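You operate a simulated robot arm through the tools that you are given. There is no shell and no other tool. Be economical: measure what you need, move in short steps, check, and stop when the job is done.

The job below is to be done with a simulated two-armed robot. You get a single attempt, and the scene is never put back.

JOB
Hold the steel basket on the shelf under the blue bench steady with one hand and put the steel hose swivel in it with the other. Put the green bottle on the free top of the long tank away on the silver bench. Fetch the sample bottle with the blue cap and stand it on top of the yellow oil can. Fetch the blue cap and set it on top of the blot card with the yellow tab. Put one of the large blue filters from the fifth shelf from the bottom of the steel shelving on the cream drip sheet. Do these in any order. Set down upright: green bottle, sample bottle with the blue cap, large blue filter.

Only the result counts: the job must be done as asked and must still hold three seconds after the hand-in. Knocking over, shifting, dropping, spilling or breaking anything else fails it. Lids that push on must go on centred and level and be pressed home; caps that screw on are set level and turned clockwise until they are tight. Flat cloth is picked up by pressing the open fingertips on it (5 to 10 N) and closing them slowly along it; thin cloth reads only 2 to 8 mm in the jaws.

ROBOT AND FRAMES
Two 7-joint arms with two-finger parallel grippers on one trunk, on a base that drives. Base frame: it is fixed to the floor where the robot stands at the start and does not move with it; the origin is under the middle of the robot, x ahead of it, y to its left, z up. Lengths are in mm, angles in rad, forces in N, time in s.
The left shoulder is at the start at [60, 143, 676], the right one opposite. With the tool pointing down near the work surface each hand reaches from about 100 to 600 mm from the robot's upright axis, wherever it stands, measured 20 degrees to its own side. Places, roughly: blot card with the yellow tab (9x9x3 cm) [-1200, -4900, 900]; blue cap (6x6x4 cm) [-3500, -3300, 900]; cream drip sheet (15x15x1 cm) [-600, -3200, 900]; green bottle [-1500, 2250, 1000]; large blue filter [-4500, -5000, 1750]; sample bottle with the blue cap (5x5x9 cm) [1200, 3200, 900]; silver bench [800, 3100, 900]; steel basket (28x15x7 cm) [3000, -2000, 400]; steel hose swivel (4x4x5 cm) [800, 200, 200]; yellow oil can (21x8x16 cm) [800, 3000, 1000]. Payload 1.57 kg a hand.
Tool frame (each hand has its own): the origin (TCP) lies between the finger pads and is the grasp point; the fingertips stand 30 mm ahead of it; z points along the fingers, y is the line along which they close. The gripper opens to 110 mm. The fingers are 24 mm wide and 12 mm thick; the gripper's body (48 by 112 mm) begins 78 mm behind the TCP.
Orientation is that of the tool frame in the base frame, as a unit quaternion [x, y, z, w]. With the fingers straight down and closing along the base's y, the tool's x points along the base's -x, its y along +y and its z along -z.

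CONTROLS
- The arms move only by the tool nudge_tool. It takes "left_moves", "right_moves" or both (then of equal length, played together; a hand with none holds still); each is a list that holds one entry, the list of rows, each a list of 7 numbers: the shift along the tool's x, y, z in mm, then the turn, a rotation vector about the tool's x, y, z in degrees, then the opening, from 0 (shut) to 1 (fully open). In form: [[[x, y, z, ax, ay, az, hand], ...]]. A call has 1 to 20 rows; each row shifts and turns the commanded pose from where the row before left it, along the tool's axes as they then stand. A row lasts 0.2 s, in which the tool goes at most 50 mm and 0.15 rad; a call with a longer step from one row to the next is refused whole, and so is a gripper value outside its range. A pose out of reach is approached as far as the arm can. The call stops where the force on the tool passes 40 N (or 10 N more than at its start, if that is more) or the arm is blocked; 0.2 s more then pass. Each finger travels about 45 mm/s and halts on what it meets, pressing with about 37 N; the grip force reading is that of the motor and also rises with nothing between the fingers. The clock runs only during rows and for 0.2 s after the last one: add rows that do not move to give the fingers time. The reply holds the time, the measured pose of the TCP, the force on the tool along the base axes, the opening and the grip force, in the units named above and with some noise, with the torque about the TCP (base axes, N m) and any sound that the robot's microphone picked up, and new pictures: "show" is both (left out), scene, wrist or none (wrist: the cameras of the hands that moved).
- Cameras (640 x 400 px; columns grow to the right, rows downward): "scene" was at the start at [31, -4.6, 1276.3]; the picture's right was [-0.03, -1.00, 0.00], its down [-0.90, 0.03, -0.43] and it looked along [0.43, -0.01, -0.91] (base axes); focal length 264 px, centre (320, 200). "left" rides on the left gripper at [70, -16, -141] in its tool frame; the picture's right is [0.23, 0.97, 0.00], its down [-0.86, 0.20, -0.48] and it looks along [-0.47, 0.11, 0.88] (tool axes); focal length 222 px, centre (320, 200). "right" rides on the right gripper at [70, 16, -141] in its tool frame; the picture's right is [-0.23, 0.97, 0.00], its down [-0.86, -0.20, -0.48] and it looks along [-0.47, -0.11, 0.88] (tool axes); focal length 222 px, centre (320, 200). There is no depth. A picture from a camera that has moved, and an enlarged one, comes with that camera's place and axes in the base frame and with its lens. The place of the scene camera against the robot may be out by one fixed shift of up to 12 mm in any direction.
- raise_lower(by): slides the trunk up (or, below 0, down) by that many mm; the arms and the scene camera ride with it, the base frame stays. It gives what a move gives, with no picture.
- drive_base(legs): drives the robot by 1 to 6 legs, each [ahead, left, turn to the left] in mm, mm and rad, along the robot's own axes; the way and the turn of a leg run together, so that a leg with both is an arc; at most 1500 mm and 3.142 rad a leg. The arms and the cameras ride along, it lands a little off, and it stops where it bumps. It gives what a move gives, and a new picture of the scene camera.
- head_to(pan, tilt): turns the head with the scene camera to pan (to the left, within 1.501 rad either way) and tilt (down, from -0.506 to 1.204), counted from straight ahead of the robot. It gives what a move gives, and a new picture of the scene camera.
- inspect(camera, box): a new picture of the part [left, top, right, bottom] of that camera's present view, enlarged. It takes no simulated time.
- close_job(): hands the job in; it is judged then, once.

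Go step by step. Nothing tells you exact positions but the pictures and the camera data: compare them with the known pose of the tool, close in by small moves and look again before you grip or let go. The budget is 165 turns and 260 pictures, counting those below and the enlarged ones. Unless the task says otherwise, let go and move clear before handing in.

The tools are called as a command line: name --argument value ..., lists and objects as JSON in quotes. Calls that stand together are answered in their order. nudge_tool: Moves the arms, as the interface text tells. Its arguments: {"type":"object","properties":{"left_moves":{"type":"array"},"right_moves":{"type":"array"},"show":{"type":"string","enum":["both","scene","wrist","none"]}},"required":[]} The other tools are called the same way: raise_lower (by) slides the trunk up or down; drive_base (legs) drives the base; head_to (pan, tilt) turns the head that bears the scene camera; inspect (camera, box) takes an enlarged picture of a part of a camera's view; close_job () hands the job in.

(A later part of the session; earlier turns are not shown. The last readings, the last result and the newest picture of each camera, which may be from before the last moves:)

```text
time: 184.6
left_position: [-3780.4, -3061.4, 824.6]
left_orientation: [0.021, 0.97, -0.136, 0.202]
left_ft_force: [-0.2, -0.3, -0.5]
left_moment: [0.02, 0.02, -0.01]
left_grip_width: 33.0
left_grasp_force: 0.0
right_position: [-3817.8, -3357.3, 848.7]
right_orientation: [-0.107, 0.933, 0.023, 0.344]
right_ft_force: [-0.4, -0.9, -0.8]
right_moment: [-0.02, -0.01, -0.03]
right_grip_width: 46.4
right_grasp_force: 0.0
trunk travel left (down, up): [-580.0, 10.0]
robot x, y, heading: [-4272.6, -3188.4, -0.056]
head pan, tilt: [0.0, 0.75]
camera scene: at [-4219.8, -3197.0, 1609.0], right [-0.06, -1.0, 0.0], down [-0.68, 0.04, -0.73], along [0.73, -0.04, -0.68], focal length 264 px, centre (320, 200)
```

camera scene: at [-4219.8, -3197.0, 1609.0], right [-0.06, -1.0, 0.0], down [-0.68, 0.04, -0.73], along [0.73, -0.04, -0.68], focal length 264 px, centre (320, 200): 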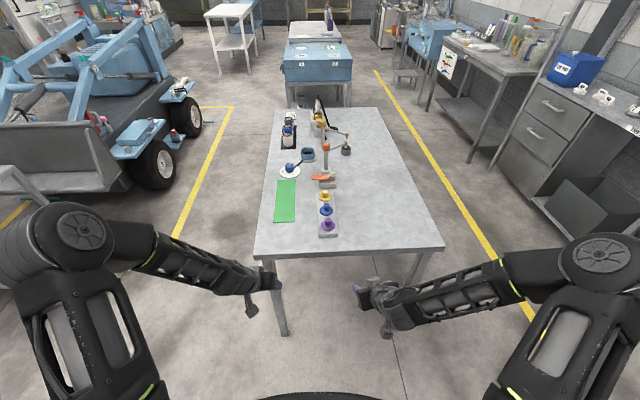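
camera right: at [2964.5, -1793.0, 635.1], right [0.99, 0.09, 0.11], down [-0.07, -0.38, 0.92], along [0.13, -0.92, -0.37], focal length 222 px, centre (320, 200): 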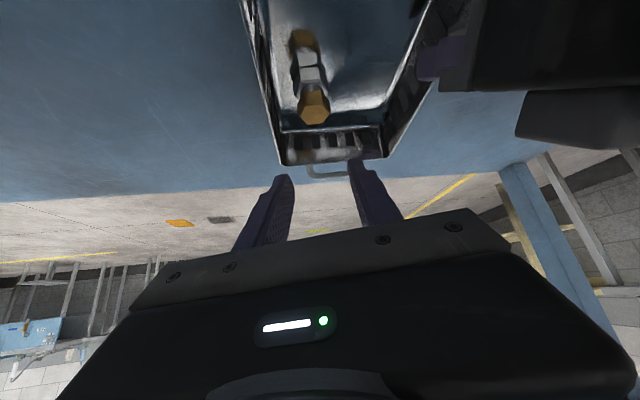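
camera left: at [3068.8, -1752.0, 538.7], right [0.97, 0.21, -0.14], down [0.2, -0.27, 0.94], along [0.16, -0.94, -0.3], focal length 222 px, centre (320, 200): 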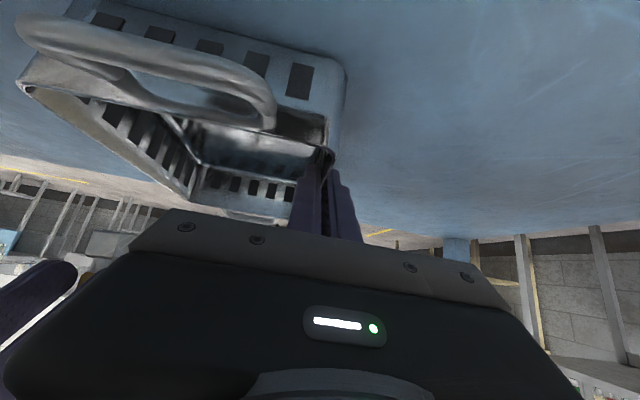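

inspect --camera "scene" --box '[260, 100, 388, 180]'

inspect --camera "scene" --box '[272, 170, 384, 240]'

```text
5.00 times, centred on (324, 140) of scene
camera zoom: at [-4219.8, -3197.0, 1609.0], right [-0.06, -1.0, 0.0], down [-0.68, 0.04, -0.73], along [0.73, -0.04, -0.68], focal length 1322 px, centre (300, 500)
```

zoom: 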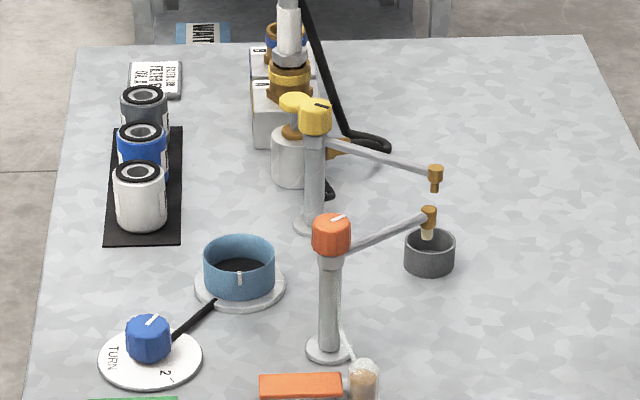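

```text
5.71 times, centred on (328, 205) of scene
camera zoom: at [-4219.8, -3197.0, 1609.0], right [-0.06, -1.0, 0.0], down [-0.68, 0.04, -0.73], along [0.73, -0.04, -0.68], focal length 1511 px, centre (274, 171)
```

zoom: 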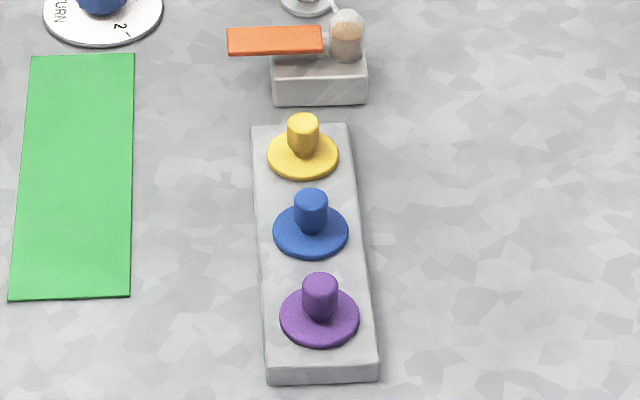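

The blue cap is a disc with a knob, at about (-3529, -3259), between yellow and purple ones. I'll raise both hands above table height, straighten the right wrist and drive up.

nudge_tool --right_moves '[[[-26, -1.2, -30.5, 4.4, 0.2, 5.2, 0.5], [-26, -1.2, -30.5, 4.4, 0.2, 5.2, 0.5], [-26, -1.2, -30.5, 0, 0, 0, 0.5], [-26, -1.2, -30.5, 0, 0, 0, 0.5], [-26, -1.2, -30.5, 0, 0, 0, 0.5]]]' --left_moves '[[[-16, -10, -35, 0, 0, 0, 0.3], [-16, -10, -35, 0, 0, 0, 0.3], [-16, -10, -35, 0, 0, 0, 0.3], [-16, -10, -35, 0, 0, 0, 0.3], [-16, -10, -35, 0, 0, 0, 0.3]]]' --show "none"

drive_base --legs '[[170, 60, 0.055]]'

nudge_tool --right_moves '[[[0, 0, 0, 0, 0, 0, 0.5]]]' --show "wrist"

```text
time: 185.8
left_position: [-3782.0, -3061.5, 1024.6]
left_orientation: [0.02, 0.97, -0.136, 0.202]
left_ft_force: [0.4, -0.2, -0.2]
left_moment: [0.03, 0.02, 0.0]
left_grip_width: 33.2
left_grasp_force: 0.0
right_position: [-3816.9, -3355.9, 1047.1]
right_orientation: [0.003, 0.938, -0.019, 0.345]
right_ft_force: [0.4, 0.4, -0.1]
right_moment: [-0.02, 0.0, 0.0]
right_grip_width: 55.1
right_grasp_force: 0.1
trunk travel left (down, up): [-580.0, 10.0]
robot x, y, heading: [-4272.5, -3191.4, -0.055]
head pan, tilt: [0.0, 0.75]
```

```text
time: 187.3
left_position: [-3617.3, -2980.3, 1023.6]
left_orientation: [-0.004, 0.97, -0.131, 0.206]
left_ft_force: [0.1, 0.3, -0.9]
left_moment: [0.0, 0.02, -0.03]
left_grip_width: 33.3
left_grasp_force: 0.0
right_position: [-3637.3, -3278.1, 1047.0]
right_orientation: [-0.021, 0.939, -0.009, 0.344]
right_ft_force: [1.1, 0.2, -0.5]
right_moment: [-0.02, -0.03, -0.01]
right_grip_width: 54.8
right_grasp_force: 0.1
trunk travel left (down, up): [-580.0, 10.0]
robot x, y, heading: [-4101.2, -3137.1, -0.002]
head pan, tilt: [0.0, 0.75]
camera scene: at [-4048.7, -3139.4, 1608.9], right [0.0, -1.0, 0.0], down [-0.68, 0.0, -0.73], along [0.73, 0.0, -0.68], focal length 264 px, centre (320, 200)
```

scene: 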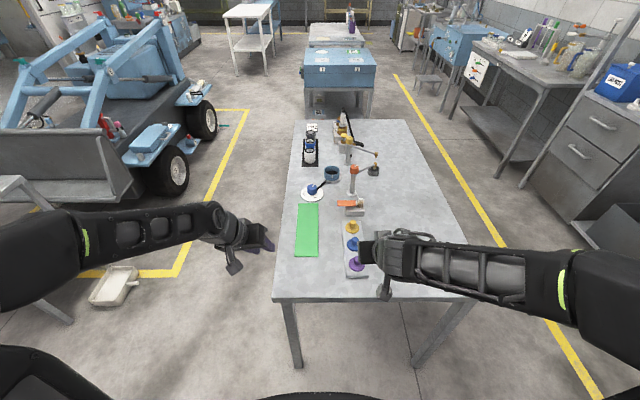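

```text
time: 187.7
left_position: [-3616.9, -2981.9, 1023.9]
left_orientation: [-0.004, 0.97, -0.132, 0.206]
left_ft_force: [0.7, 0.0, -0.6]
left_moment: [-0.01, 0.01, -0.01]
left_grip_width: 33.1
left_grasp_force: 0.0
right_position: [-3638.5, -3278.6, 1045.7]
right_orientation: [-0.02, 0.938, -0.01, 0.345]
right_ft_force: [-0.7, 0.5, 0.1]
right_moment: [0.02, 0.03, -0.01]
right_grip_width: 54.7
right_grasp_force: 0.0
trunk travel left (down, up): [-580.0, 10.0]
robot x, y, heading: [-4104.1, -3137.3, -0.003]
head pan, tilt: [0.0, 0.75]
camera right: at [-3784.8, -3264.9, 1110.1], right [0.14, 0.98, 0.12], down [0.35, -0.16, 0.92], along [0.93, -0.09, -0.37], focal length 222 px, centre (320, 200)
```

right: 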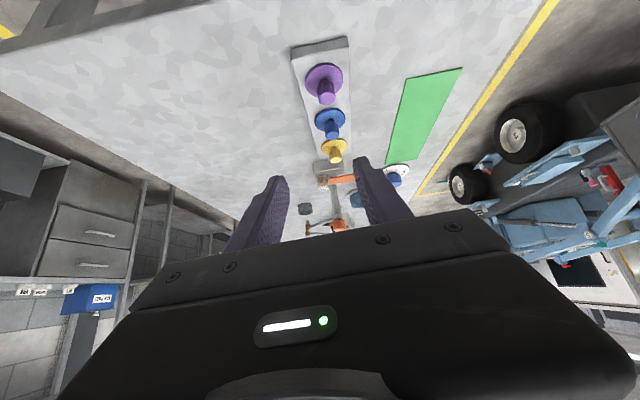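

nudge_tool --right_moves '[[[-3.4, 6.3, 33, 0, 0, 0, 0.5], [-3.4, 6.3, 33, 0, 0, 0, 0.5]]]' --show "wrist"

inspect --camera "right" --box '[220, 40, 444, 180]'

```text
time: 188.3
left_position: [-3616.5, -2980.6, 1023.4]
left_orientation: [-0.006, 0.97, -0.131, 0.205]
left_ft_force: [0.2, 0.7, -0.1]
left_moment: [0.02, 0.01, 0.01]
left_grip_width: 33.0
left_grasp_force: 0.2
right_position: [-3589.8, -3263.5, 998.3]
right_orientation: [-0.02, 0.939, -0.009, 0.345]
right_ft_force: [-0.6, 0.4, -1.4]
right_moment: [-0.04, -0.01, 0.0]
right_grip_width: 55.0
right_grasp_force: 0.1
trunk travel left (down, up): [-580.0, 10.0]
robot x, y, heading: [-4107.5, -3136.4, -0.003]
head pan, tilt: [0.0, 0.75]
camera right: at [-3737.2, -3250.3, 1062.0], right [0.14, 0.98, 0.12], down [0.35, -0.16, 0.92], along [0.93, -0.09, -0.37], focal length 222 px, centre (320, 200)
```

right: 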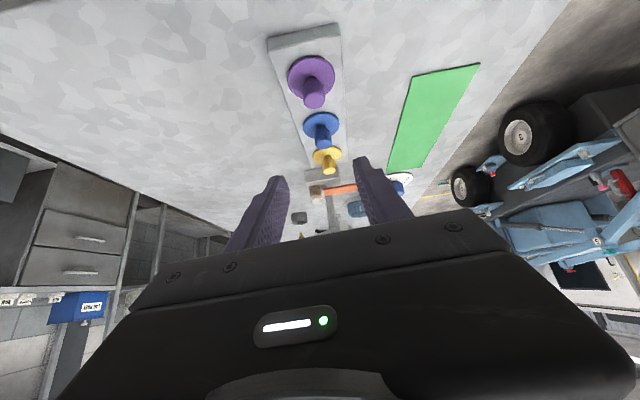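

```text
2.86 times, centred on (332, 110) of right
camera zoom: at [-3737.2, -3250.3, 1062.0], right [0.14, 0.98, 0.12], down [0.35, -0.16, 0.92], along [0.93, -0.09, -0.37], focal length 635 px, centre (286, 457)
```

zoom: 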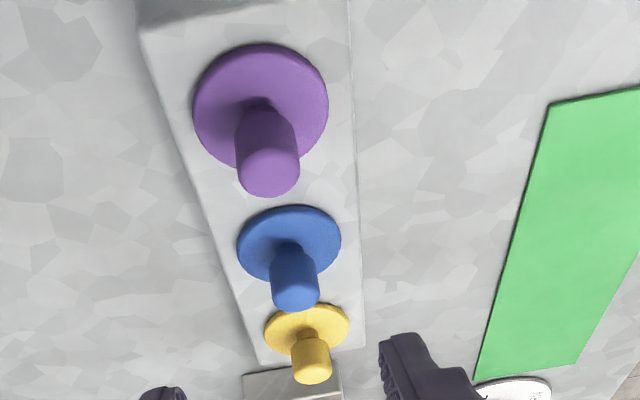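

Comparing disc size and views, the table top is actually at z≈795 and the cap at about (-3438, -3262) with its knob top near z 845. I'll drive 140 mm closer and lower the trunk a bit.

raise_lower --by -60

drive_base --legs '[[135, 0, 0.003]]'

inspect --camera "right" --box '[160, 0, 480, 200]'

```text
time: 189.3
left_position: [-3618.0, -2981.7, 962.7]
left_orientation: [-0.005, 0.97, -0.131, 0.206]
left_ft_force: [-0.5, -0.6, 0.3]
left_moment: [0.0, -0.01, -0.02]
left_grip_width: 33.0
left_grasp_force: 0.0
right_position: [-3591.5, -3263.8, 938.1]
right_orientation: [-0.021, 0.939, -0.009, 0.343]
right_ft_force: [-0.6, -0.1, 0.9]
right_moment: [-0.03, -0.01, 0.05]
right_grip_width: 54.9
right_grasp_force: 0.1
trunk travel left (down, up): [-520.0, 70.0]
robot x, y, heading: [-4100.9, -3135.6, -0.001]
head pan, tilt: [0.0, 0.75]
```

```text
time: 190.6
left_position: [-3480.5, -2978.9, 962.5]
left_orientation: [-0.006, 0.97, -0.13, 0.205]
left_ft_force: [0.9, -0.5, -0.1]
left_moment: [-0.02, -0.01, 0.0]
left_grip_width: 32.7
left_grasp_force: 0.1
right_position: [-3453.5, -3264.4, 937.9]
right_orientation: [-0.022, 0.939, -0.01, 0.343]
right_ft_force: [1.3, 0.1, 0.9]
right_moment: [-0.02, 0.03, -0.01]
right_grip_width: 55.1
right_grasp_force: 0.1
trunk travel left (down, up): [-520.0, 70.0]
robot x, y, heading: [-3967.5, -3134.1, -0.002]
head pan, tilt: [0.0, 0.75]
camera scene: at [-3912.4, -3140.2, 1548.9], right [0.0, -1.0, 0.0], down [-0.68, 0.0, -0.73], along [0.73, 0.0, -0.68], focal length 264 px, centre (320, 200)
```

scene: 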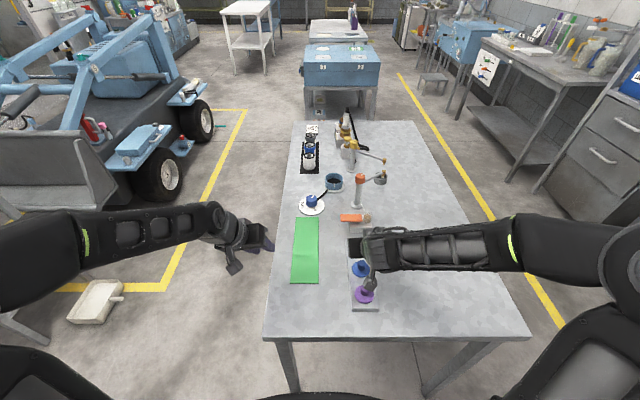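

```text
2.00 times, centred on (320, 100) of right
camera zoom: at [-3600.2, -3249.9, 1001.9], right [0.14, 0.98, 0.12], down [0.35, -0.16, 0.92], along [0.93, -0.09, -0.37], focal length 444 px, centre (320, 400)
```

zoom: 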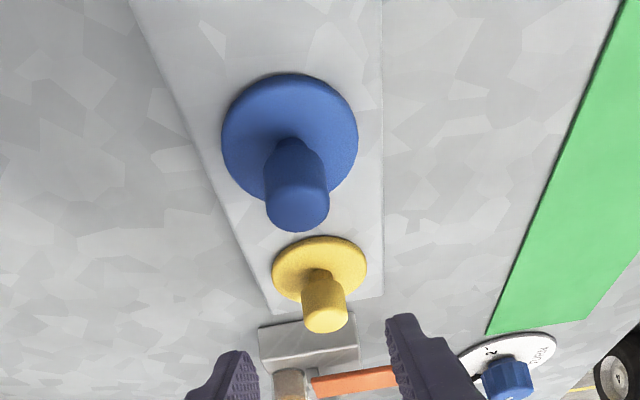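

nudge_tool --right_moves '[[[41, 1.5, 15, 0, 0, 0, 0.5], [0, 0, 0, 0, 0, 0, 0.5]]]' --show "none"

inspect --camera "right" --box '[160, 0, 480, 200]'

```text
time: 191.2
left_position: [-3483.7, -2979.9, 963.5]
left_orientation: [-0.006, 0.97, -0.131, 0.206]
left_ft_force: [-0.4, 0.5, 0.6]
left_moment: [0.04, 0.01, 0.02]
left_grip_width: 32.8
left_grasp_force: 0.0
right_position: [-3478.6, -3261.7, 900.2]
right_orientation: [-0.022, 0.939, -0.009, 0.344]
right_ft_force: [-0.2, 0.0, -0.3]
right_moment: [-0.03, 0.01, 0.0]
right_grip_width: 55.1
right_grasp_force: 0.0
trunk travel left (down, up): [-520.0, 70.0]
robot x, y, heading: [-3967.1, -3134.9, -0.003]
head pan, tilt: [0.0, 0.75]
```

```text
2.00 times, centred on (320, 100) of right
camera zoom: at [-3624.3, -3248.8, 964.2], right [0.14, 0.98, 0.12], down [0.35, -0.16, 0.92], along [0.93, -0.09, -0.36], focal length 444 px, centre (320, 400)
```

zoom: 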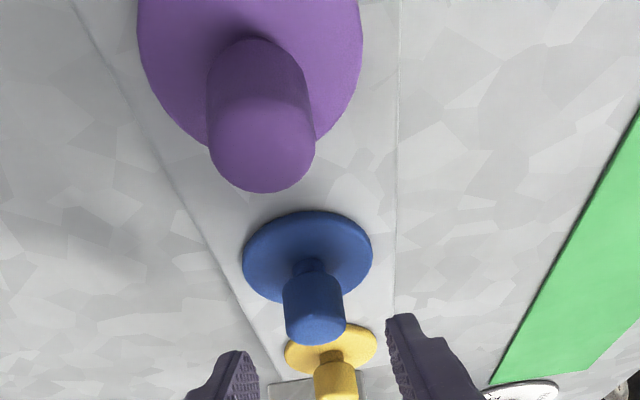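

Triangulated: disc at (-3478, -3261, 844), knob top z≈871. I'll come down around the knob and close.

nudge_tool --right_moves '[[[11, 0.5, 4, 0, 0, 0, 0.5], [11, 0, 4, 0, 0, 0, 0.5], [0, 0, 0, 0, 0, 0, 0.2], [0, 0, 0, 0, 0, 0, 0], [0, 0, 0, 0, 0, 0, 0], [0, 0, 0, 0, 0, 0, 0]]]' --show "wrist"

```text
time: 192.6
left_position: [-3482.5, -2980.4, 963.1]
left_orientation: [-0.006, 0.97, -0.131, 0.206]
left_ft_force: [0.7, 0.3, -0.1]
left_moment: [0.0, 0.0, 0.01]
left_grip_width: 33.0
left_grasp_force: 0.0
right_position: [-3488.2, -3263.1, 879.8]
right_orientation: [-0.022, 0.939, -0.009, 0.344]
right_ft_force: [-0.5, 0.2, -0.3]
right_moment: [-0.01, 0.02, 0.02]
right_grip_width: 21.6
right_grasp_force: 30.9
trunk travel left (down, up): [-520.0, 70.0]
robot x, y, heading: [-3963.8, -3141.5, -0.004]
head pan, tilt: [0.0, 0.75]
camera right: at [-3634.8, -3249.7, 944.1], right [0.14, 0.98, 0.12], down [0.35, -0.16, 0.92], along [0.93, -0.09, -0.37], focal length 222 px, centre (320, 200)
```

right: 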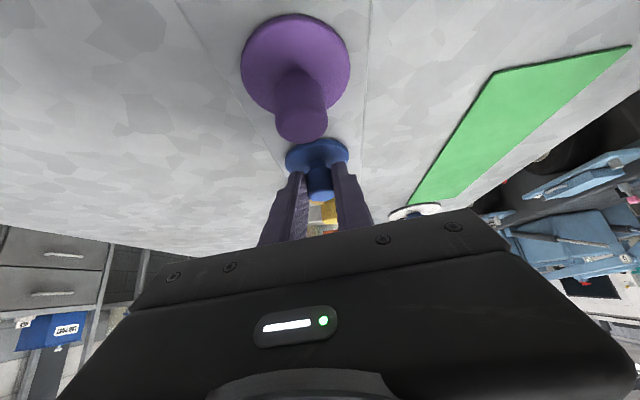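

Gripped the knob at 21.6 mm. I lift straight up.

nudge_tool --right_moves '[[[-6.5, 0, -7.6, 0, 0, 0, 0], [-6.5, 0, -7.6, 0, 0, 0, 0], [-13, 0, -15.3, 0, 0, 0, 0], [-19.5, 0, -23, 0, 0, 0, 0], [-26, 0, -30.5, 0, 0, 0, 0], [-26, 0, -30.5, 0, 0, 0, 0]]]' --show "both"

```text
time: 194.0
left_position: [-3483.6, -2980.2, 962.9]
left_orientation: [-0.006, 0.97, -0.131, 0.205]
left_ft_force: [0.6, -0.3, 0.0]
left_moment: [-0.02, 0.01, 0.01]
left_grip_width: 33.1
left_grasp_force: 0.1
right_position: [-3487.3, -3257.6, 1032.3]
right_orientation: [-0.023, 0.938, -0.008, 0.345]
right_ft_force: [0.4, -0.1, 0.1]
right_moment: [0.01, 0.03, -0.01]
right_grip_width: 21.2
right_grasp_force: 34.5
trunk travel left (down, up): [-520.0, 70.0]
robot x, y, heading: [-3968.8, -3137.7, -0.005]
head pan, tilt: [0.0, 0.75]
camera scene: at [-3914.5, -3140.1, 1549.0], right [0.0, -1.0, 0.0], down [-0.68, 0.0, -0.73], along [0.73, 0.0, -0.68], focal length 264 px, centre (320, 200)
camera right: at [-3633.1, -3244.9, 1095.7], right [0.14, 0.98, 0.12], down [0.35, -0.16, 0.92], along [0.93, -0.09, -0.36], focal length 222 px, centre (320, 200)
```

scene: 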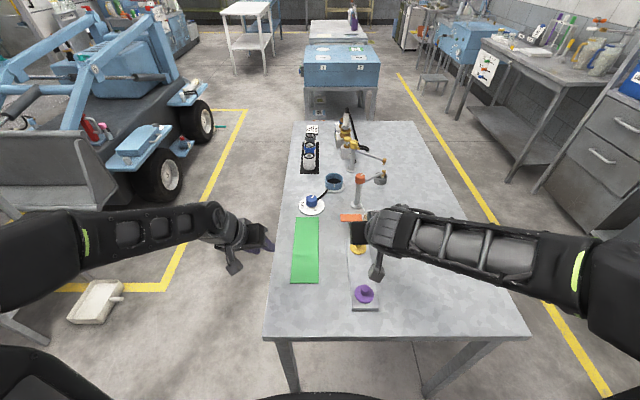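
right: 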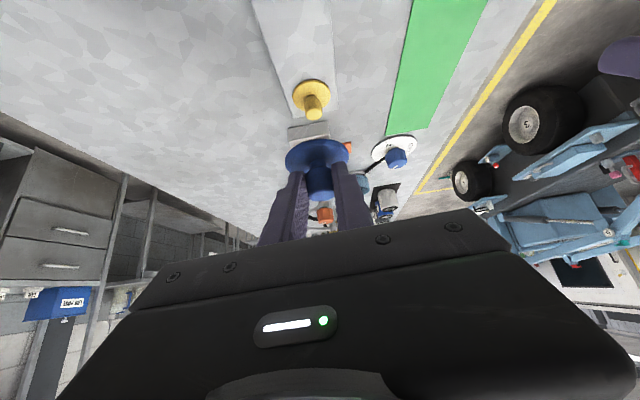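

The cap is held. Next the filters: I back away from the table, turn south and approach the shelving with the trunk raised.

drive_base --legs '[[-290, 0, 0], [0, 0, -1.567], [900, 0, 0]]'

raise_lower --by 68

head_to --pan 0.1 --tilt 0.1

```text
time: 204.1
left_position: [-4049.3, -4492.7, 962.8]
left_orientation: [0.665, 0.706, -0.236, 0.059]
left_ft_force: [-0.5, 0.6, 0.1]
left_moment: [0.05, 0.02, -0.03]
left_grip_width: 32.9
left_grasp_force: 0.0
right_position: [-4327.6, -4500.7, 1031.7]
right_orientation: [0.633, 0.694, -0.244, 0.242]
right_ft_force: [-0.2, 0.3, -0.8]
right_moment: [-0.03, 0.01, -0.02]
right_grip_width: 21.5
right_grasp_force: 34.4
trunk travel left (down, up): [-520.0, 70.0]
robot x, y, heading: [-4229.6, -4012.9, -1.528]
head pan, tilt: [0.0, 0.75]
camera scene: at [-4225.9, -4071.6, 1549.0], right [-1.0, -0.04, 0.0], down [-0.03, 0.68, -0.73], along [0.03, -0.73, -0.68], focal length 264 px, centre (320, 200)
```

scene: 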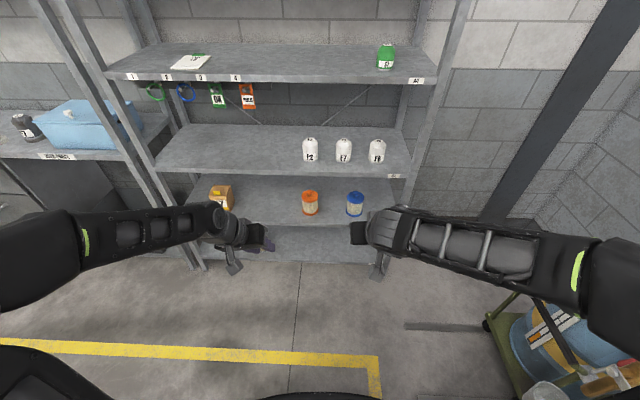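

```text
time: 205.1
left_position: [-4049.4, -4491.7, 1032.0]
left_orientation: [0.666, 0.705, -0.237, 0.059]
left_ft_force: [0.1, -0.7, 0.7]
left_moment: [-0.03, 0.01, -0.05]
left_grip_width: 33.2
left_grasp_force: 0.0
right_position: [-4327.9, -4500.0, 1099.9]
right_orientation: [0.633, 0.693, -0.244, 0.242]
right_ft_force: [0.1, 0.1, 0.0]
right_moment: [-0.02, -0.01, -0.01]
right_grip_width: 21.7
right_grasp_force: 34.7
trunk travel left (down, up): [-588.0, 2.0]
robot x, y, heading: [-4227.1, -4014.7, -1.527]
head pan, tilt: [0.0, 0.75]
```

```text
time: 206.2
left_position: [-4050.2, -4492.5, 1031.7]
left_orientation: [0.665, 0.706, -0.237, 0.059]
left_ft_force: [0.3, -0.7, 0.6]
left_moment: [0.03, 0.02, 0.03]
left_grip_width: 32.9
left_grasp_force: 0.1
right_position: [-4327.7, -4500.4, 1099.4]
right_orientation: [0.633, 0.694, -0.244, 0.243]
right_ft_force: [0.7, 0.7, -0.4]
right_moment: [-0.01, 0.0, 0.03]
right_grip_width: 21.3
right_grasp_force: 33.9
trunk travel left (down, up): [-588.0, 2.0]
robot x, y, heading: [-4226.1, -4017.6, -1.519]
head pan, tilt: [0.099, 0.099]
camera scene: at [-4216.4, -4079.4, 1676.0], right [-0.99, -0.14, 0.0], down [-0.01, 0.1, -0.99], along [0.14, -0.98, -0.1], focal length 264 px, centre (320, 200)
```

scene: 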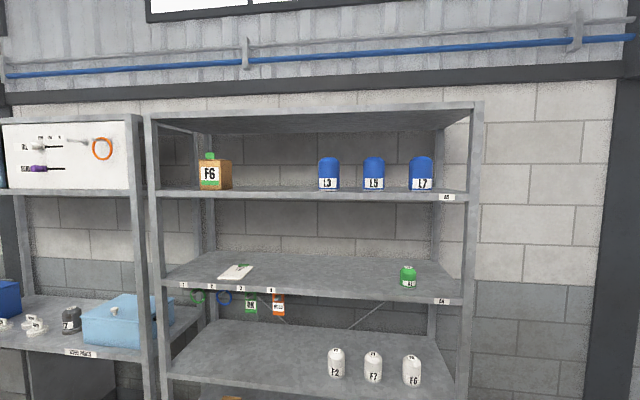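

Shelf A5 (the fifth) holds the blue filters L3, L5, L7 at z≈1625. I'll use the left hand on L3, rolled so that its camera is on top and pointing up-forward; first I try the roll here in the open.

nudge_tool --left_moves '[[[0, 0, 0, 0, 0, 8.5, 1], [0, 0, 0, 0, 0, 8.5, 1], [0, 0, 0, 0, 0, 8.5, 1], [0, 0, 0, 0, 0, 8.5, 1], [0, 0, 0, 0, 0, 8.5, 1], [0, 0, 0, 0, 0, 8.5, 1], [0, 0, 0, 0, 0, 8.5, 1], [0, 0, 0, 0, 0, 8.5, 1], [0, 0, 0, 0, 0, 8.5, 1], [0, 0, 0, 0, 0, 8.5, 1], [0, 0, 0, 0, 0, 8.5, 1], [0, 0, 0, 0, 0, 8.5, 1], [0, 0, 0, 0, 0, 8.5, 1], [0, 0, 0, 0, 0, 8.5, 1], [0, 0, 0, 0, 0, 8.5, 1], [0, 0, 0, 0, 0, 8.5, 1], [0, 0, 0, 0, 0, 8.5, 1], [0, 0, 0, 0, 0, 8.5, 1], [0, 0, 0, 0, 0, 8.5, 1], [0, 0, 0, 0, 0, 8.5, 1]]]' --show "none"

```text
time: 210.3
left_position: [-4048.9, -4493.1, 1031.6]
left_orientation: [0.76, -0.603, 0.038, 0.241]
left_ft_force: [0.6, 0.0, 0.3]
left_moment: [0.01, 0.0, 0.02]
left_grip_width: 109.9
left_grasp_force: 0.1
right_position: [-4327.4, -4499.4, 1098.4]
right_orientation: [0.633, 0.694, -0.244, 0.242]
right_ft_force: [-0.2, -1.1, 0.2]
right_moment: [0.01, -0.03, -0.01]
right_grip_width: 21.4
right_grasp_force: 35.1
trunk travel left (down, up): [-588.0, 2.0]
robot x, y, heading: [-4226.3, -4016.7, -1.527]
head pan, tilt: [0.099, 0.099]
```

The roll works. Now I pitch the left hand up to point forward and 30° upward.

nudge_tool --left_moves '[[[0, 0, 0, -0.27, 7.98, 1.94, 1], [0, 0, 0, -0.27, 7.98, 1.94, 1], [0, 0, 0, -0.27, 7.98, 1.94, 1], [0, 0, 0, -0.27, 7.98, 1.94, 1], [0, 0, 0, -0.27, 7.98, 1.94, 1], [0, 0, 0, -0.27, 7.98, 1.94, 1], [0, 0, 0, -0.27, 7.98, 1.94, 1], [0, 0, 0, -0.27, 7.98, 1.94, 1], [0, 0, 0, -0.27, 7.98, 1.94, 1], [0, 0, 0, -0.27, 7.98, 1.94, 1], [0, 0, 0, -0.27, 7.98, 1.94, 1], [0, 0, 0, -0.27, 7.98, 1.94, 1]]]' --show "both"

```text
time: 212.9
left_position: [-4042.4, -4544.5, 1025.2]
left_orientation: [0.63, -0.543, 0.345, 0.435]
left_ft_force: [0.5, 0.2, 1.1]
left_moment: [-0.01, -0.01, 0.02]
left_grip_width: 110.1
left_grasp_force: 0.1
left hand out of reach, approached as far as the arm can: row 3, 4, 5, 6, 7, 8, 9, 10, 11, 12
right_position: [-4326.6, -4500.8, 1097.7]
right_orientation: [0.632, 0.694, -0.244, 0.243]
right_ft_force: [-0.6, 0.0, 0.4]
right_moment: [0.0, 0.0, 0.01]
right_grip_width: 21.2
right_grasp_force: 34.5
trunk travel left (down, up): [-588.0, 2.0]
robot x, y, heading: [-4228.6, -4015.3, -1.533]
head pan, tilt: [0.099, 0.099]
camera scene: at [-4216.4, -4079.5, 1676.0], right [-0.99, -0.14, 0.0], down [-0.01, 0.1, -0.99], along [0.14, -0.98, -0.1], focal length 264 px, centre (320, 200)
camera left: at [-4009.1, -4441.0, 1141.2], right [-0.92, -0.12, 0.37], down [-0.33, 0.76, -0.56], along [-0.22, -0.64, -0.74], focal length 222 px, centre (320, 200)
```

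scene: 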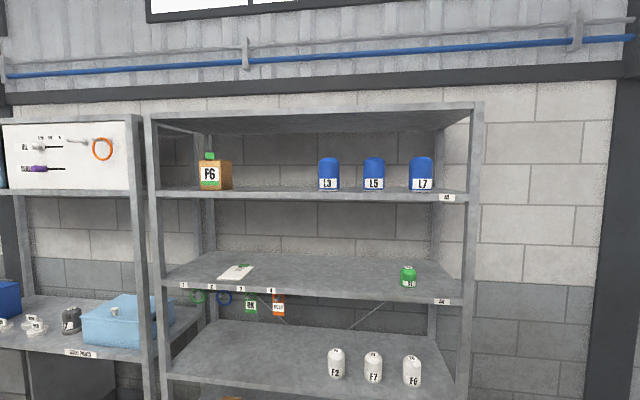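
left: 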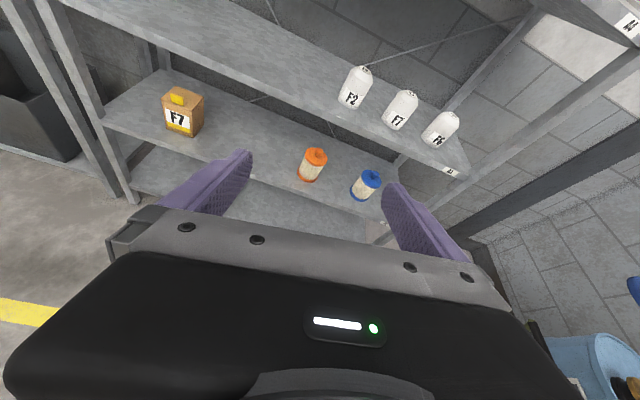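

Pitch is limited at this low spot; raising the hand should free it. I raise the left hand by 450 mm in front of the rack.

nudge_tool --left_moves '[[[39, 0, 22.5, 0, 0, 0, 1], [39, 0, 22.5, 0, 0, 0, 1], [39, 0, 22.5, 0, 0, 0, 1], [39, 0, 22.5, 0, 0, 0, 1], [39, 0, 22.5, 0, 0, 0, 1], [39, 0, 22.5, 0, 0, 0, 1], [39, 0, 22.5, 0, 0, 0, 1], [39, 0, 22.5, 0, 0, 0, 1], [39, 0, 22.5, 0, 0, 0, 1], [39, 0, 22.5, 0, 0, 0, 1], [39, 0, 22.5, 0, 0, 0, 1], [0, 0, 0, 0, 0, 0, 1], [0, 0, 0, 0, 0, 0, 1], [0, 0, 0, 0, 0, 0, 1], [0, 0, 0, 0, 0, 0, 1]]]' --show "wrist"

```text
time: 216.2
left_position: [-3982.5, -4890.4, 1284.3]
left_orientation: [0.63, -0.543, 0.345, 0.435]
left_ft_force: [0.3, -0.1, -0.1]
left_moment: [-0.01, 0.01, 0.03]
left_grip_width: 110.1
left_grasp_force: 0.0
left hand out of reach, approached as far as the arm can: row 10, 11
right_position: [-4327.8, -4500.3, 1099.5]
right_orientation: [0.632, 0.694, -0.244, 0.242]
right_ft_force: [0.5, -0.1, 0.2]
right_moment: [-0.01, 0.01, -0.02]
right_grip_width: 21.3
right_grasp_force: 34.7
trunk travel left (down, up): [-588.0, 2.0]
robot x, y, heading: [-4230.6, -4014.3, -1.525]
head pan, tilt: [0.099, 0.099]
camera left: at [-3948.8, -4786.3, 1399.9], right [-0.92, -0.12, 0.37], down [-0.33, 0.76, -0.56], along [-0.22, -0.64, -0.74], focal length 222 px, centre (320, 200)
```

left: 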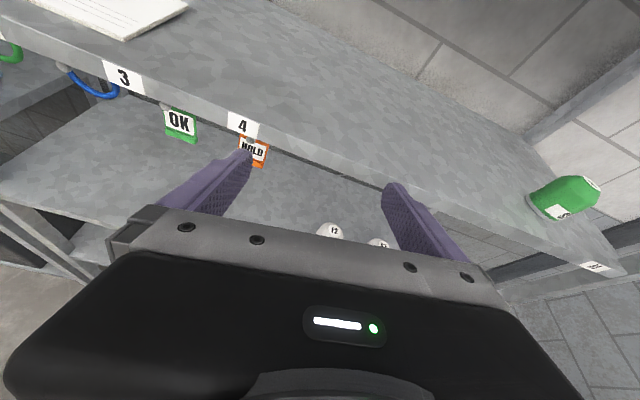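

The hand moved forward rather than straight up, so I'll pull it back and up and then pitch it.

nudge_tool --left_moves '[[[8.9, 9.2, -39.8, 0, 0, 0, 1], [8.9, 9.2, -39.8, 0, 0, 0, 1], [8.9, 9.2, -39.8, 0, 0, 0, 1], [8.9, 9.2, -39.8, 0, 0, 0, 1], [8.9, 9.2, -39.8, 0, 0, 0, 1], [8.9, 9.2, -39.8, 0, 0, 0, 1], [8.9, 9.2, -39.8, 0, 0, 0, 1], [8.9, 9.2, -39.8, 0, 0, 0, 1], [8.9, 9.2, -39.8, 0, 0, 0, 1], [8.9, 9.2, -39.8, 0, 0, 0, 1], [0, 0, 0, -0.37, 7.5, 1.47, 1], [0, 0, 0, -0.37, 7.5, 1.47, 1], [0, 0, 0, -0.37, 7.5, 1.47, 1], [0, 0, 0, -0.37, 7.5, 1.47, 1], [0, 0, 0, -0.37, 7.5, 1.47, 1], [0, 0, 0, -0.37, 7.5, 1.47, 1], [0, 0, 0, -0.37, 7.5, 1.47, 1]]]' --show "wrist"

```text
time: 219.8
left_position: [-4039.2, -4545.3, 1549.4]
left_orientation: [0.363, -0.357, 0.608, 0.609]
left_ft_force: [0.1, 0.6, 0.4]
left_moment: [0.04, 0.0, -0.03]
left_grip_width: 110.1
left_grasp_force: 0.1
left hand out of reach, approached as far as the arm can: row 17
right_position: [-4326.5, -4499.7, 1100.0]
right_orientation: [0.632, 0.694, -0.246, 0.242]
right_ft_force: [0.4, -0.3, -0.2]
right_moment: [0.01, 0.02, 0.01]
right_grip_width: 21.4
right_grasp_force: 34.5
trunk travel left (down, up): [-588.0, 2.0]
robot x, y, heading: [-4231.7, -4015.6, -1.532]
head pan, tilt: [0.099, 0.099]
camera left: at [-4023.6, -4389.3, 1543.2], right [-0.97, 0.1, 0.21], down [-0.21, 0.01, -0.98], along [-0.1, -0.99, 0.02], focal length 222 px, centre (320, 200)
```

left: 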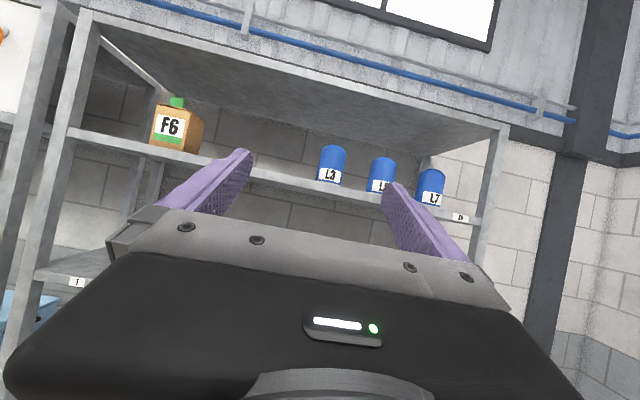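

The left hand now points up-forward with a good view. L3 is at about (-4112, -5100), base z≈1615. I'll raise the left hand, draw the right one in, and drive closer.

nudge_tool --left_moves '[[[24, 0, 13.5, 0, 0, 0, 1], [24, 0, 13.5, 0, 0, 0, 1], [24, 0, 13.5, 0, 0, 0, 1], [24, 0, 13.5, 0, 0, 0, 1], [24, 0, 13.5, 0, 0, 0, 1]]]' --right_moves '[[[30.5, 0, -26, 0, 0, 0, 0], [30.5, 0, -26, 0, 0, 0, 0], [30.5, 0, -26, 0, 0, 0, 0], [30.5, 0, -26, 0, 0, 0, 0], [30.5, 0, -26, 0, 0, 0, 0]]]' --show "none"

drive_base --legs '[[330, -97, 0]]'

nudge_tool --left_moves '[[[0, 0, 0, 0, 0, 0, 1]]]' --show "wrist"

```text
time: 220.9
left_position: [-4041.8, -4545.7, 1689.1]
left_orientation: [0.353, -0.355, 0.613, 0.612]
left_ft_force: [0.8, 1.2, -0.1]
left_moment: [0.08, -0.01, 0.0]
left_grip_width: 110.1
left_grasp_force: 0.0
right_position: [-4310.2, -4349.5, 1158.3]
right_orientation: [0.632, 0.694, -0.244, 0.242]
right_ft_force: [-0.3, -0.2, -1.1]
right_moment: [0.01, 0.01, -0.01]
right_grip_width: 21.4
right_grasp_force: 34.9
right hand out of reach, approached as far as the arm can: row 2, 3, 4, 5
trunk travel left (down, up): [-588.0, 2.0]
robot x, y, heading: [-4226.7, -4013.6, -1.527]
head pan, tilt: [0.099, 0.099]
```

```text
time: 223.2
left_position: [-4127.5, -4873.5, 1687.9]
left_orientation: [0.353, -0.355, 0.611, 0.613]
left_ft_force: [-0.5, -0.9, -0.2]
left_moment: [-0.03, 0.04, 0.02]
left_grip_width: 109.9
left_grasp_force: 0.0
right_position: [-4398.1, -4675.9, 1157.4]
right_orientation: [0.635, 0.692, -0.245, 0.241]
right_ft_force: [-0.3, -1.1, 0.0]
right_moment: [0.06, -0.01, 0.03]
right_grip_width: 21.6
right_grasp_force: 34.2
trunk travel left (down, up): [-588.0, 2.0]
robot x, y, heading: [-4313.4, -4337.7, -1.53]
head pan, tilt: [0.099, 0.099]
camera scene: at [-4301.2, -4405.3, 1676.0], right [-0.99, -0.14, 0.0], down [-0.01, 0.1, -0.99], along [0.14, -0.99, -0.1], focal length 264 px, centre (320, 200)
```

scene: 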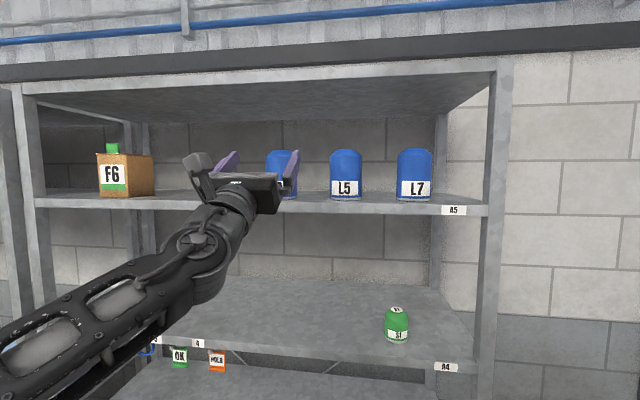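

```text
time: 223.6
left_position: [-4127.1, -4872.3, 1686.8]
left_orientation: [0.353, -0.355, 0.612, 0.613]
left_ft_force: [-0.8, -0.5, 0.1]
left_moment: [0.02, 0.0, 0.0]
left_grip_width: 109.7
left_grasp_force: 0.1
right_position: [-4396.3, -4673.7, 1158.3]
right_orientation: [0.634, 0.693, -0.245, 0.241]
right_ft_force: [1.0, -0.7, -0.3]
right_moment: [-0.01, 0.0, -0.01]
right_grip_width: 21.5
right_grasp_force: 34.4
trunk travel left (down, up): [-588.0, 2.0]
robot x, y, heading: [-4316.2, -4338.7, -1.529]
head pan, tilt: [0.099, 0.099]
camera left: at [-4110.4, -4715.7, 1678.6], right [-0.97, 0.12, 0.2], down [-0.2, -0.01, -0.98], along [-0.11, -0.99, 0.03], focal length 222 px, centre (320, 200)
```

left: 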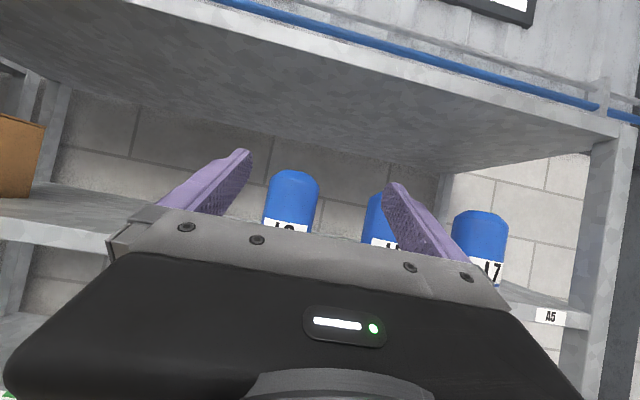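

L3 measures about (-4105, -5066). I'll flatten the pitch to ~17° so the hand clears the shelf lip, align sideways, and drive 120 mm in.

nudge_tool --left_moves '[[[0, -7, 0, 0, -6, 0, 1], [0, -7, 0, 0, -6, 0, 1], [-6, 0, 0, 0, 0, 0, 1]]]' --show "none"

drive_base --legs '[[120, 0, 0]]'

nudge_tool --left_moves '[[[0, 0, 0, 0, 0, 0, 1]]]' --show "wrist"

```text
time: 224.4
left_position: [-4112.8, -4873.9, 1681.7]
left_orientation: [0.415, -0.418, 0.571, 0.572]
left_ft_force: [-1.3, -0.1, -0.8]
left_moment: [-0.01, 0.01, 0.0]
left_grip_width: 109.9
left_grasp_force: 0.1
right_position: [-4396.9, -4674.7, 1158.1]
right_orientation: [0.634, 0.692, -0.245, 0.241]
right_ft_force: [-1.3, -0.5, 0.3]
right_moment: [-0.02, 0.02, 0.03]
right_grip_width: 21.4
right_grasp_force: 34.6
trunk travel left (down, up): [-588.0, 2.0]
robot x, y, heading: [-4316.6, -4339.7, -1.53]
head pan, tilt: [0.099, 0.099]
```

```text
time: 225.6
left_position: [-4109.3, -4994.9, 1681.1]
left_orientation: [0.416, -0.417, 0.571, 0.572]
left_ft_force: [-0.1, 0.1, -0.1]
left_moment: [-0.05, 0.0, 0.03]
left_grip_width: 110.2
left_grasp_force: 0.0
right_position: [-4391.0, -4794.3, 1158.6]
right_orientation: [0.634, 0.692, -0.245, 0.242]
right_ft_force: [-0.3, 0.0, 0.7]
right_moment: [0.01, -0.02, -0.01]
right_grip_width: 21.5
right_grasp_force: 34.5
trunk travel left (down, up): [-588.0, 2.0]
robot x, y, heading: [-4309.7, -4456.5, -1.529]
head pan, tilt: [0.099, 0.099]
camera scene: at [-4296.1, -4524.5, 1676.0], right [-0.99, -0.14, 0.0], down [-0.01, 0.1, -0.99], along [0.14, -0.99, -0.1], focal length 264 px, centre (320, 200)
```

scene: 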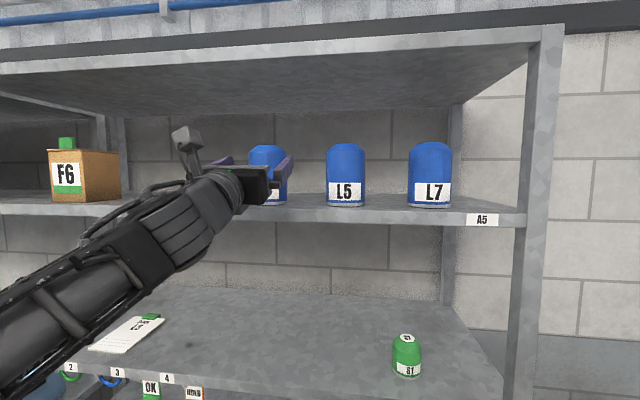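

```text
time: 226.0
left_position: [-4107.9, -4991.2, 1681.8]
left_orientation: [0.415, -0.417, 0.571, 0.573]
left_ft_force: [1.5, 0.8, -0.4]
left_moment: [-0.02, 0.04, 0.01]
left_grip_width: 110.3
left_grasp_force: 0.1
right_position: [-4391.8, -4793.5, 1159.5]
right_orientation: [0.635, 0.692, -0.245, 0.241]
right_ft_force: [0.9, 0.2, -0.4]
right_moment: [0.01, -0.04, 0.0]
right_grip_width: 21.7
right_grasp_force: 34.5
trunk travel left (down, up): [-588.0, 2.0]
robot x, y, heading: [-4307.8, -4457.2, -1.527]
head pan, tilt: [0.099, 0.099]
camera left: at [-4091.5, -4836.9, 1705.7], right [-0.97, 0.07, 0.21], down [-0.2, 0.19, -0.96], along [-0.11, -0.98, -0.17], focal length 222 px, centre (320, 200)
```

left: 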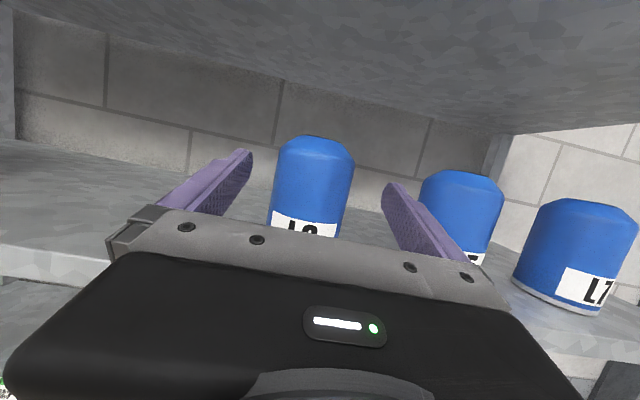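

L3 is centred between the fingers, 80 mm ahead of the grasp point. I drive 78 mm forward and close.

drive_base --legs '[[78, 3, 0]]'

nudge_tool --left_moves '[[[0, 0, 0, 0, 0, 0, 0.85], [0, 0, 0, 0, 0, 0, 0.7], [0, 0, 0, 0, 0, 0, 0.5], [0, 0, 0, 0, 0, 0, 0.5], [0, 0, 0, 0, 0, 0, 0.5]]]' --show "wrist"

```text
time: 227.0
left_position: [-4102.3, -5072.0, 1680.9]
left_orientation: [0.415, -0.417, 0.571, 0.572]
left_ft_force: [0.0, -0.5, -0.2]
left_moment: [-0.04, 0.01, -0.01]
left_grip_width: 110.2
left_grasp_force: 0.1
right_position: [-4385.9, -4871.5, 1156.1]
right_orientation: [0.635, 0.692, -0.245, 0.242]
right_ft_force: [-0.2, 0.3, -0.2]
right_moment: [-0.01, -0.01, -0.02]
right_grip_width: 21.2
right_grasp_force: 34.5
trunk travel left (down, up): [-588.0, 2.0]
robot x, y, heading: [-4300.8, -4534.6, -1.531]
head pan, tilt: [0.099, 0.099]
camera scene: at [-4289.9, -4601.3, 1676.0], right [-0.99, -0.14, 0.0], down [-0.01, 0.1, -0.99], along [0.14, -0.99, -0.1], focal length 264 px, centre (320, 200)
```

scene: 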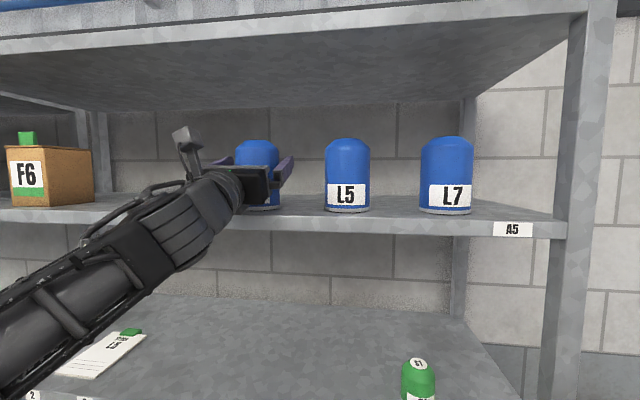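

```text
time: 228.2
left_position: [-4102.5, -5069.0, 1681.9]
left_orientation: [0.415, -0.418, 0.57, 0.572]
left_ft_force: [-1.7, -1.2, 3.3]
left_moment: [-0.01, 0.42, 0.07]
left_grip_width: 79.2
left_grasp_force: 37.3
right_position: [-4386.7, -4870.0, 1159.9]
right_orientation: [0.635, 0.692, -0.244, 0.241]
right_ft_force: [-0.2, 0.1, -0.3]
right_moment: [-0.03, 0.02, -0.01]
right_grip_width: 21.7
right_grasp_force: 34.1
trunk travel left (down, up): [-588.0, 2.0]
robot x, y, heading: [-4303.0, -4536.8, -1.534]
head pan, tilt: [0.099, 0.099]
camera left: at [-4086.2, -4913.7, 1705.8], right [-0.97, 0.07, 0.21], down [-0.2, 0.19, -0.96], along [-0.11, -0.98, -0.17], focal length 222 px, centre (320, 200)
```

left: 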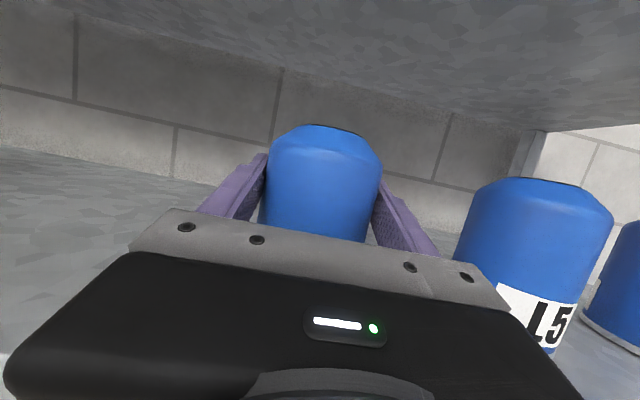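

Gripped at 79 mm. I lift 25 mm and back away from the rack.

nudge_tool --left_moves '[[[12, 0, 4, 0, 0, 0, 0.5], [12, 0, 4, 0, 0, 0, 0.5]]]' --show "none"

drive_base --legs '[[-550, 0, 0]]'

nudge_tool --left_moves '[[[0, 0, 0, 0, 0, 0, 0.5]]]' --show "wrist"

```text
time: 228.8
left_position: [-4102.0, -5068.6, 1706.2]
left_orientation: [0.415, -0.417, 0.571, 0.572]
left_ft_force: [-0.5, -0.3, -4.4]
left_moment: [-0.02, 0.0, -0.02]
left_grip_width: 79.1
left_grasp_force: 36.5
right_position: [-4384.7, -4870.1, 1157.8]
right_orientation: [0.633, 0.693, -0.244, 0.241]
right_ft_force: [-0.6, 0.4, -0.5]
right_moment: [0.0, -0.01, 0.0]
right_grip_width: 21.5
right_grasp_force: 34.2
trunk travel left (down, up): [-588.0, 2.0]
robot x, y, heading: [-4302.6, -4535.9, -1.535]
head pan, tilt: [0.099, 0.099]
```

```text
time: 232.0
left_position: [-4121.0, -4521.9, 1706.9]
left_orientation: [0.418, -0.415, 0.575, 0.569]
left_ft_force: [0.3, 0.5, -3.4]
left_moment: [0.03, 0.03, 0.0]
left_grip_width: 79.2
left_grasp_force: 37.4
right_position: [-4405.9, -4325.5, 1157.9]
right_orientation: [0.631, 0.696, -0.244, 0.242]
right_ft_force: [0.7, 0.2, -1.2]
right_moment: [0.0, -0.01, -0.03]
right_grip_width: 21.5
right_grasp_force: 34.9
trunk travel left (down, up): [-588.0, 2.0]
robot x, y, heading: [-4328.2, -3988.8, -1.52]
head pan, tilt: [0.099, 0.099]
camera scene: at [-4314.6, -4053.2, 1676.1], right [-0.99, -0.15, 0.0], down [-0.02, 0.1, -1.0], along [0.15, -0.98, -0.1], focal length 264 px, centre (320, 200)
```

scene: 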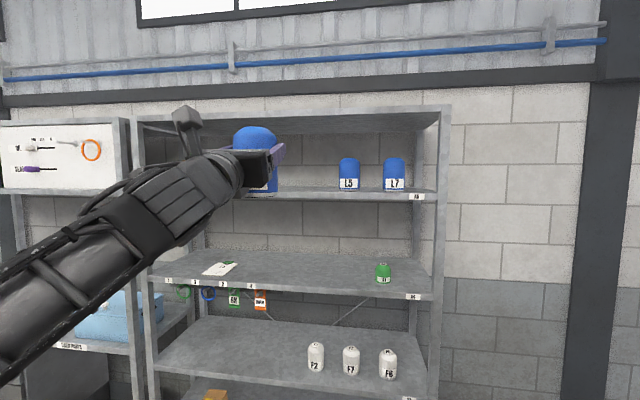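

```text
time: 232.4
left_position: [-4120.7, -4522.4, 1706.0]
left_orientation: [0.418, -0.415, 0.575, 0.568]
left_ft_force: [0.0, 0.5, -4.0]
left_moment: [0.0, 0.01, 0.0]
left_grip_width: 78.9
left_grasp_force: 36.7
right_position: [-4406.6, -4324.7, 1158.2]
right_orientation: [0.63, 0.697, -0.243, 0.242]
right_ft_force: [0.1, 0.1, -0.3]
right_moment: [0.04, 0.01, 0.01]
right_grip_width: 21.5
right_grasp_force: 34.3
trunk travel left (down, up): [-588.0, 2.0]
robot x, y, heading: [-4324.3, -3989.6, -1.52]
head pan, tilt: [0.099, 0.099]
camera left: at [-4106.0, -4366.9, 1729.8], right [-0.97, 0.06, 0.21], down [-0.2, 0.19, -0.96], along [-0.1, -0.98, -0.18], focal length 222 px, centre (320, 200)
```

left: 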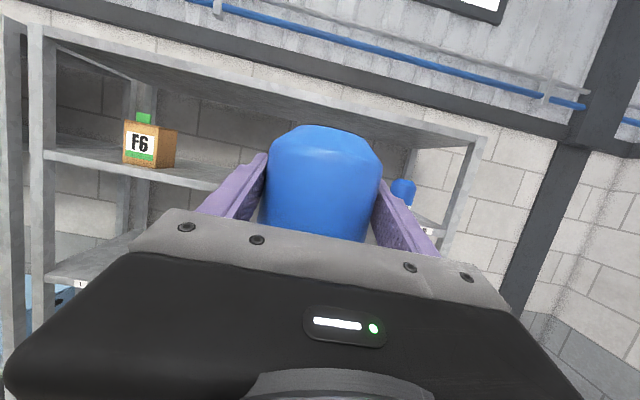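

The filter is held upright. Next I turn east and drive along the aisle to the bench with the blot card.

drive_base --legs '[[0, 0, 1.52], [1490, -130, 0], [1150, 0, 0]]'

head_to --pan -1.1 --tilt 0.6

```text
time: 248.9
left_position: [-1166.5, -3822.0, 1706.1]
left_orientation: [0.589, 0.002, 0.808, -0.004]
left_ft_force: [-0.3, 0.1, -3.9]
left_moment: [0.0, 0.0, -0.02]
left_grip_width: 79.1
left_grasp_force: 37.0
right_position: [-1362.4, -4107.1, 1157.4]
right_orientation: [-0.047, 0.938, 0.0, 0.344]
right_ft_force: [0.4, -0.2, -0.6]
right_moment: [-0.02, -0.02, 0.01]
right_grip_width: 21.3
right_grasp_force: 34.0
trunk travel left (down, up): [-588.0, 2.0]
robot x, y, heading: [-1697.6, -4023.9, 0.05]
head pan, tilt: [0.099, 0.099]
camera scene: at [-1637.1, -4018.4, 1676.0], right [0.15, -0.99, 0.0], down [-0.1, -0.01, -0.99], along [0.98, 0.15, -0.1], focal length 264 px, centre (320, 200)
```

scene: 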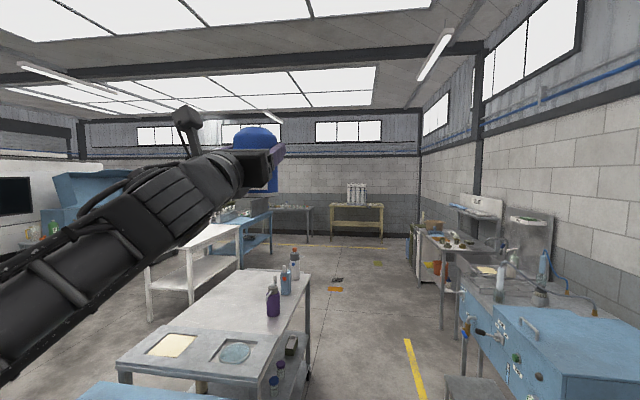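

```text
time: 250.3
left_position: [-1166.5, -3822.8, 1704.0]
left_orientation: [0.589, 0.002, 0.808, -0.004]
left_ft_force: [0.1, 0.5, -2.8]
left_moment: [0.01, 0.03, 0.03]
left_grip_width: 79.1
left_grasp_force: 37.1
right_position: [-1363.0, -4108.3, 1157.8]
right_orientation: [-0.046, 0.938, -0.001, 0.344]
right_ft_force: [0.5, -0.3, -0.1]
right_moment: [0.01, 0.01, -0.01]
right_grip_width: 21.3
right_grasp_force: 34.5
trunk travel left (down, up): [-588.0, 2.0]
robot x, y, heading: [-1699.5, -4028.6, 0.048]
head pan, tilt: [-1.1, 0.6]
camera scene: at [-1684.4, -4108.8, 1629.9], right [-0.87, -0.5, 0.0], down [-0.28, 0.49, -0.83], along [0.41, -0.71, -0.56], focal length 264 px, centre (320, 200)
```

scene: 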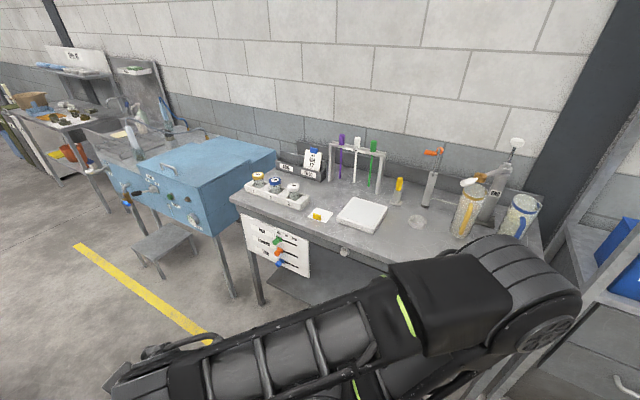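

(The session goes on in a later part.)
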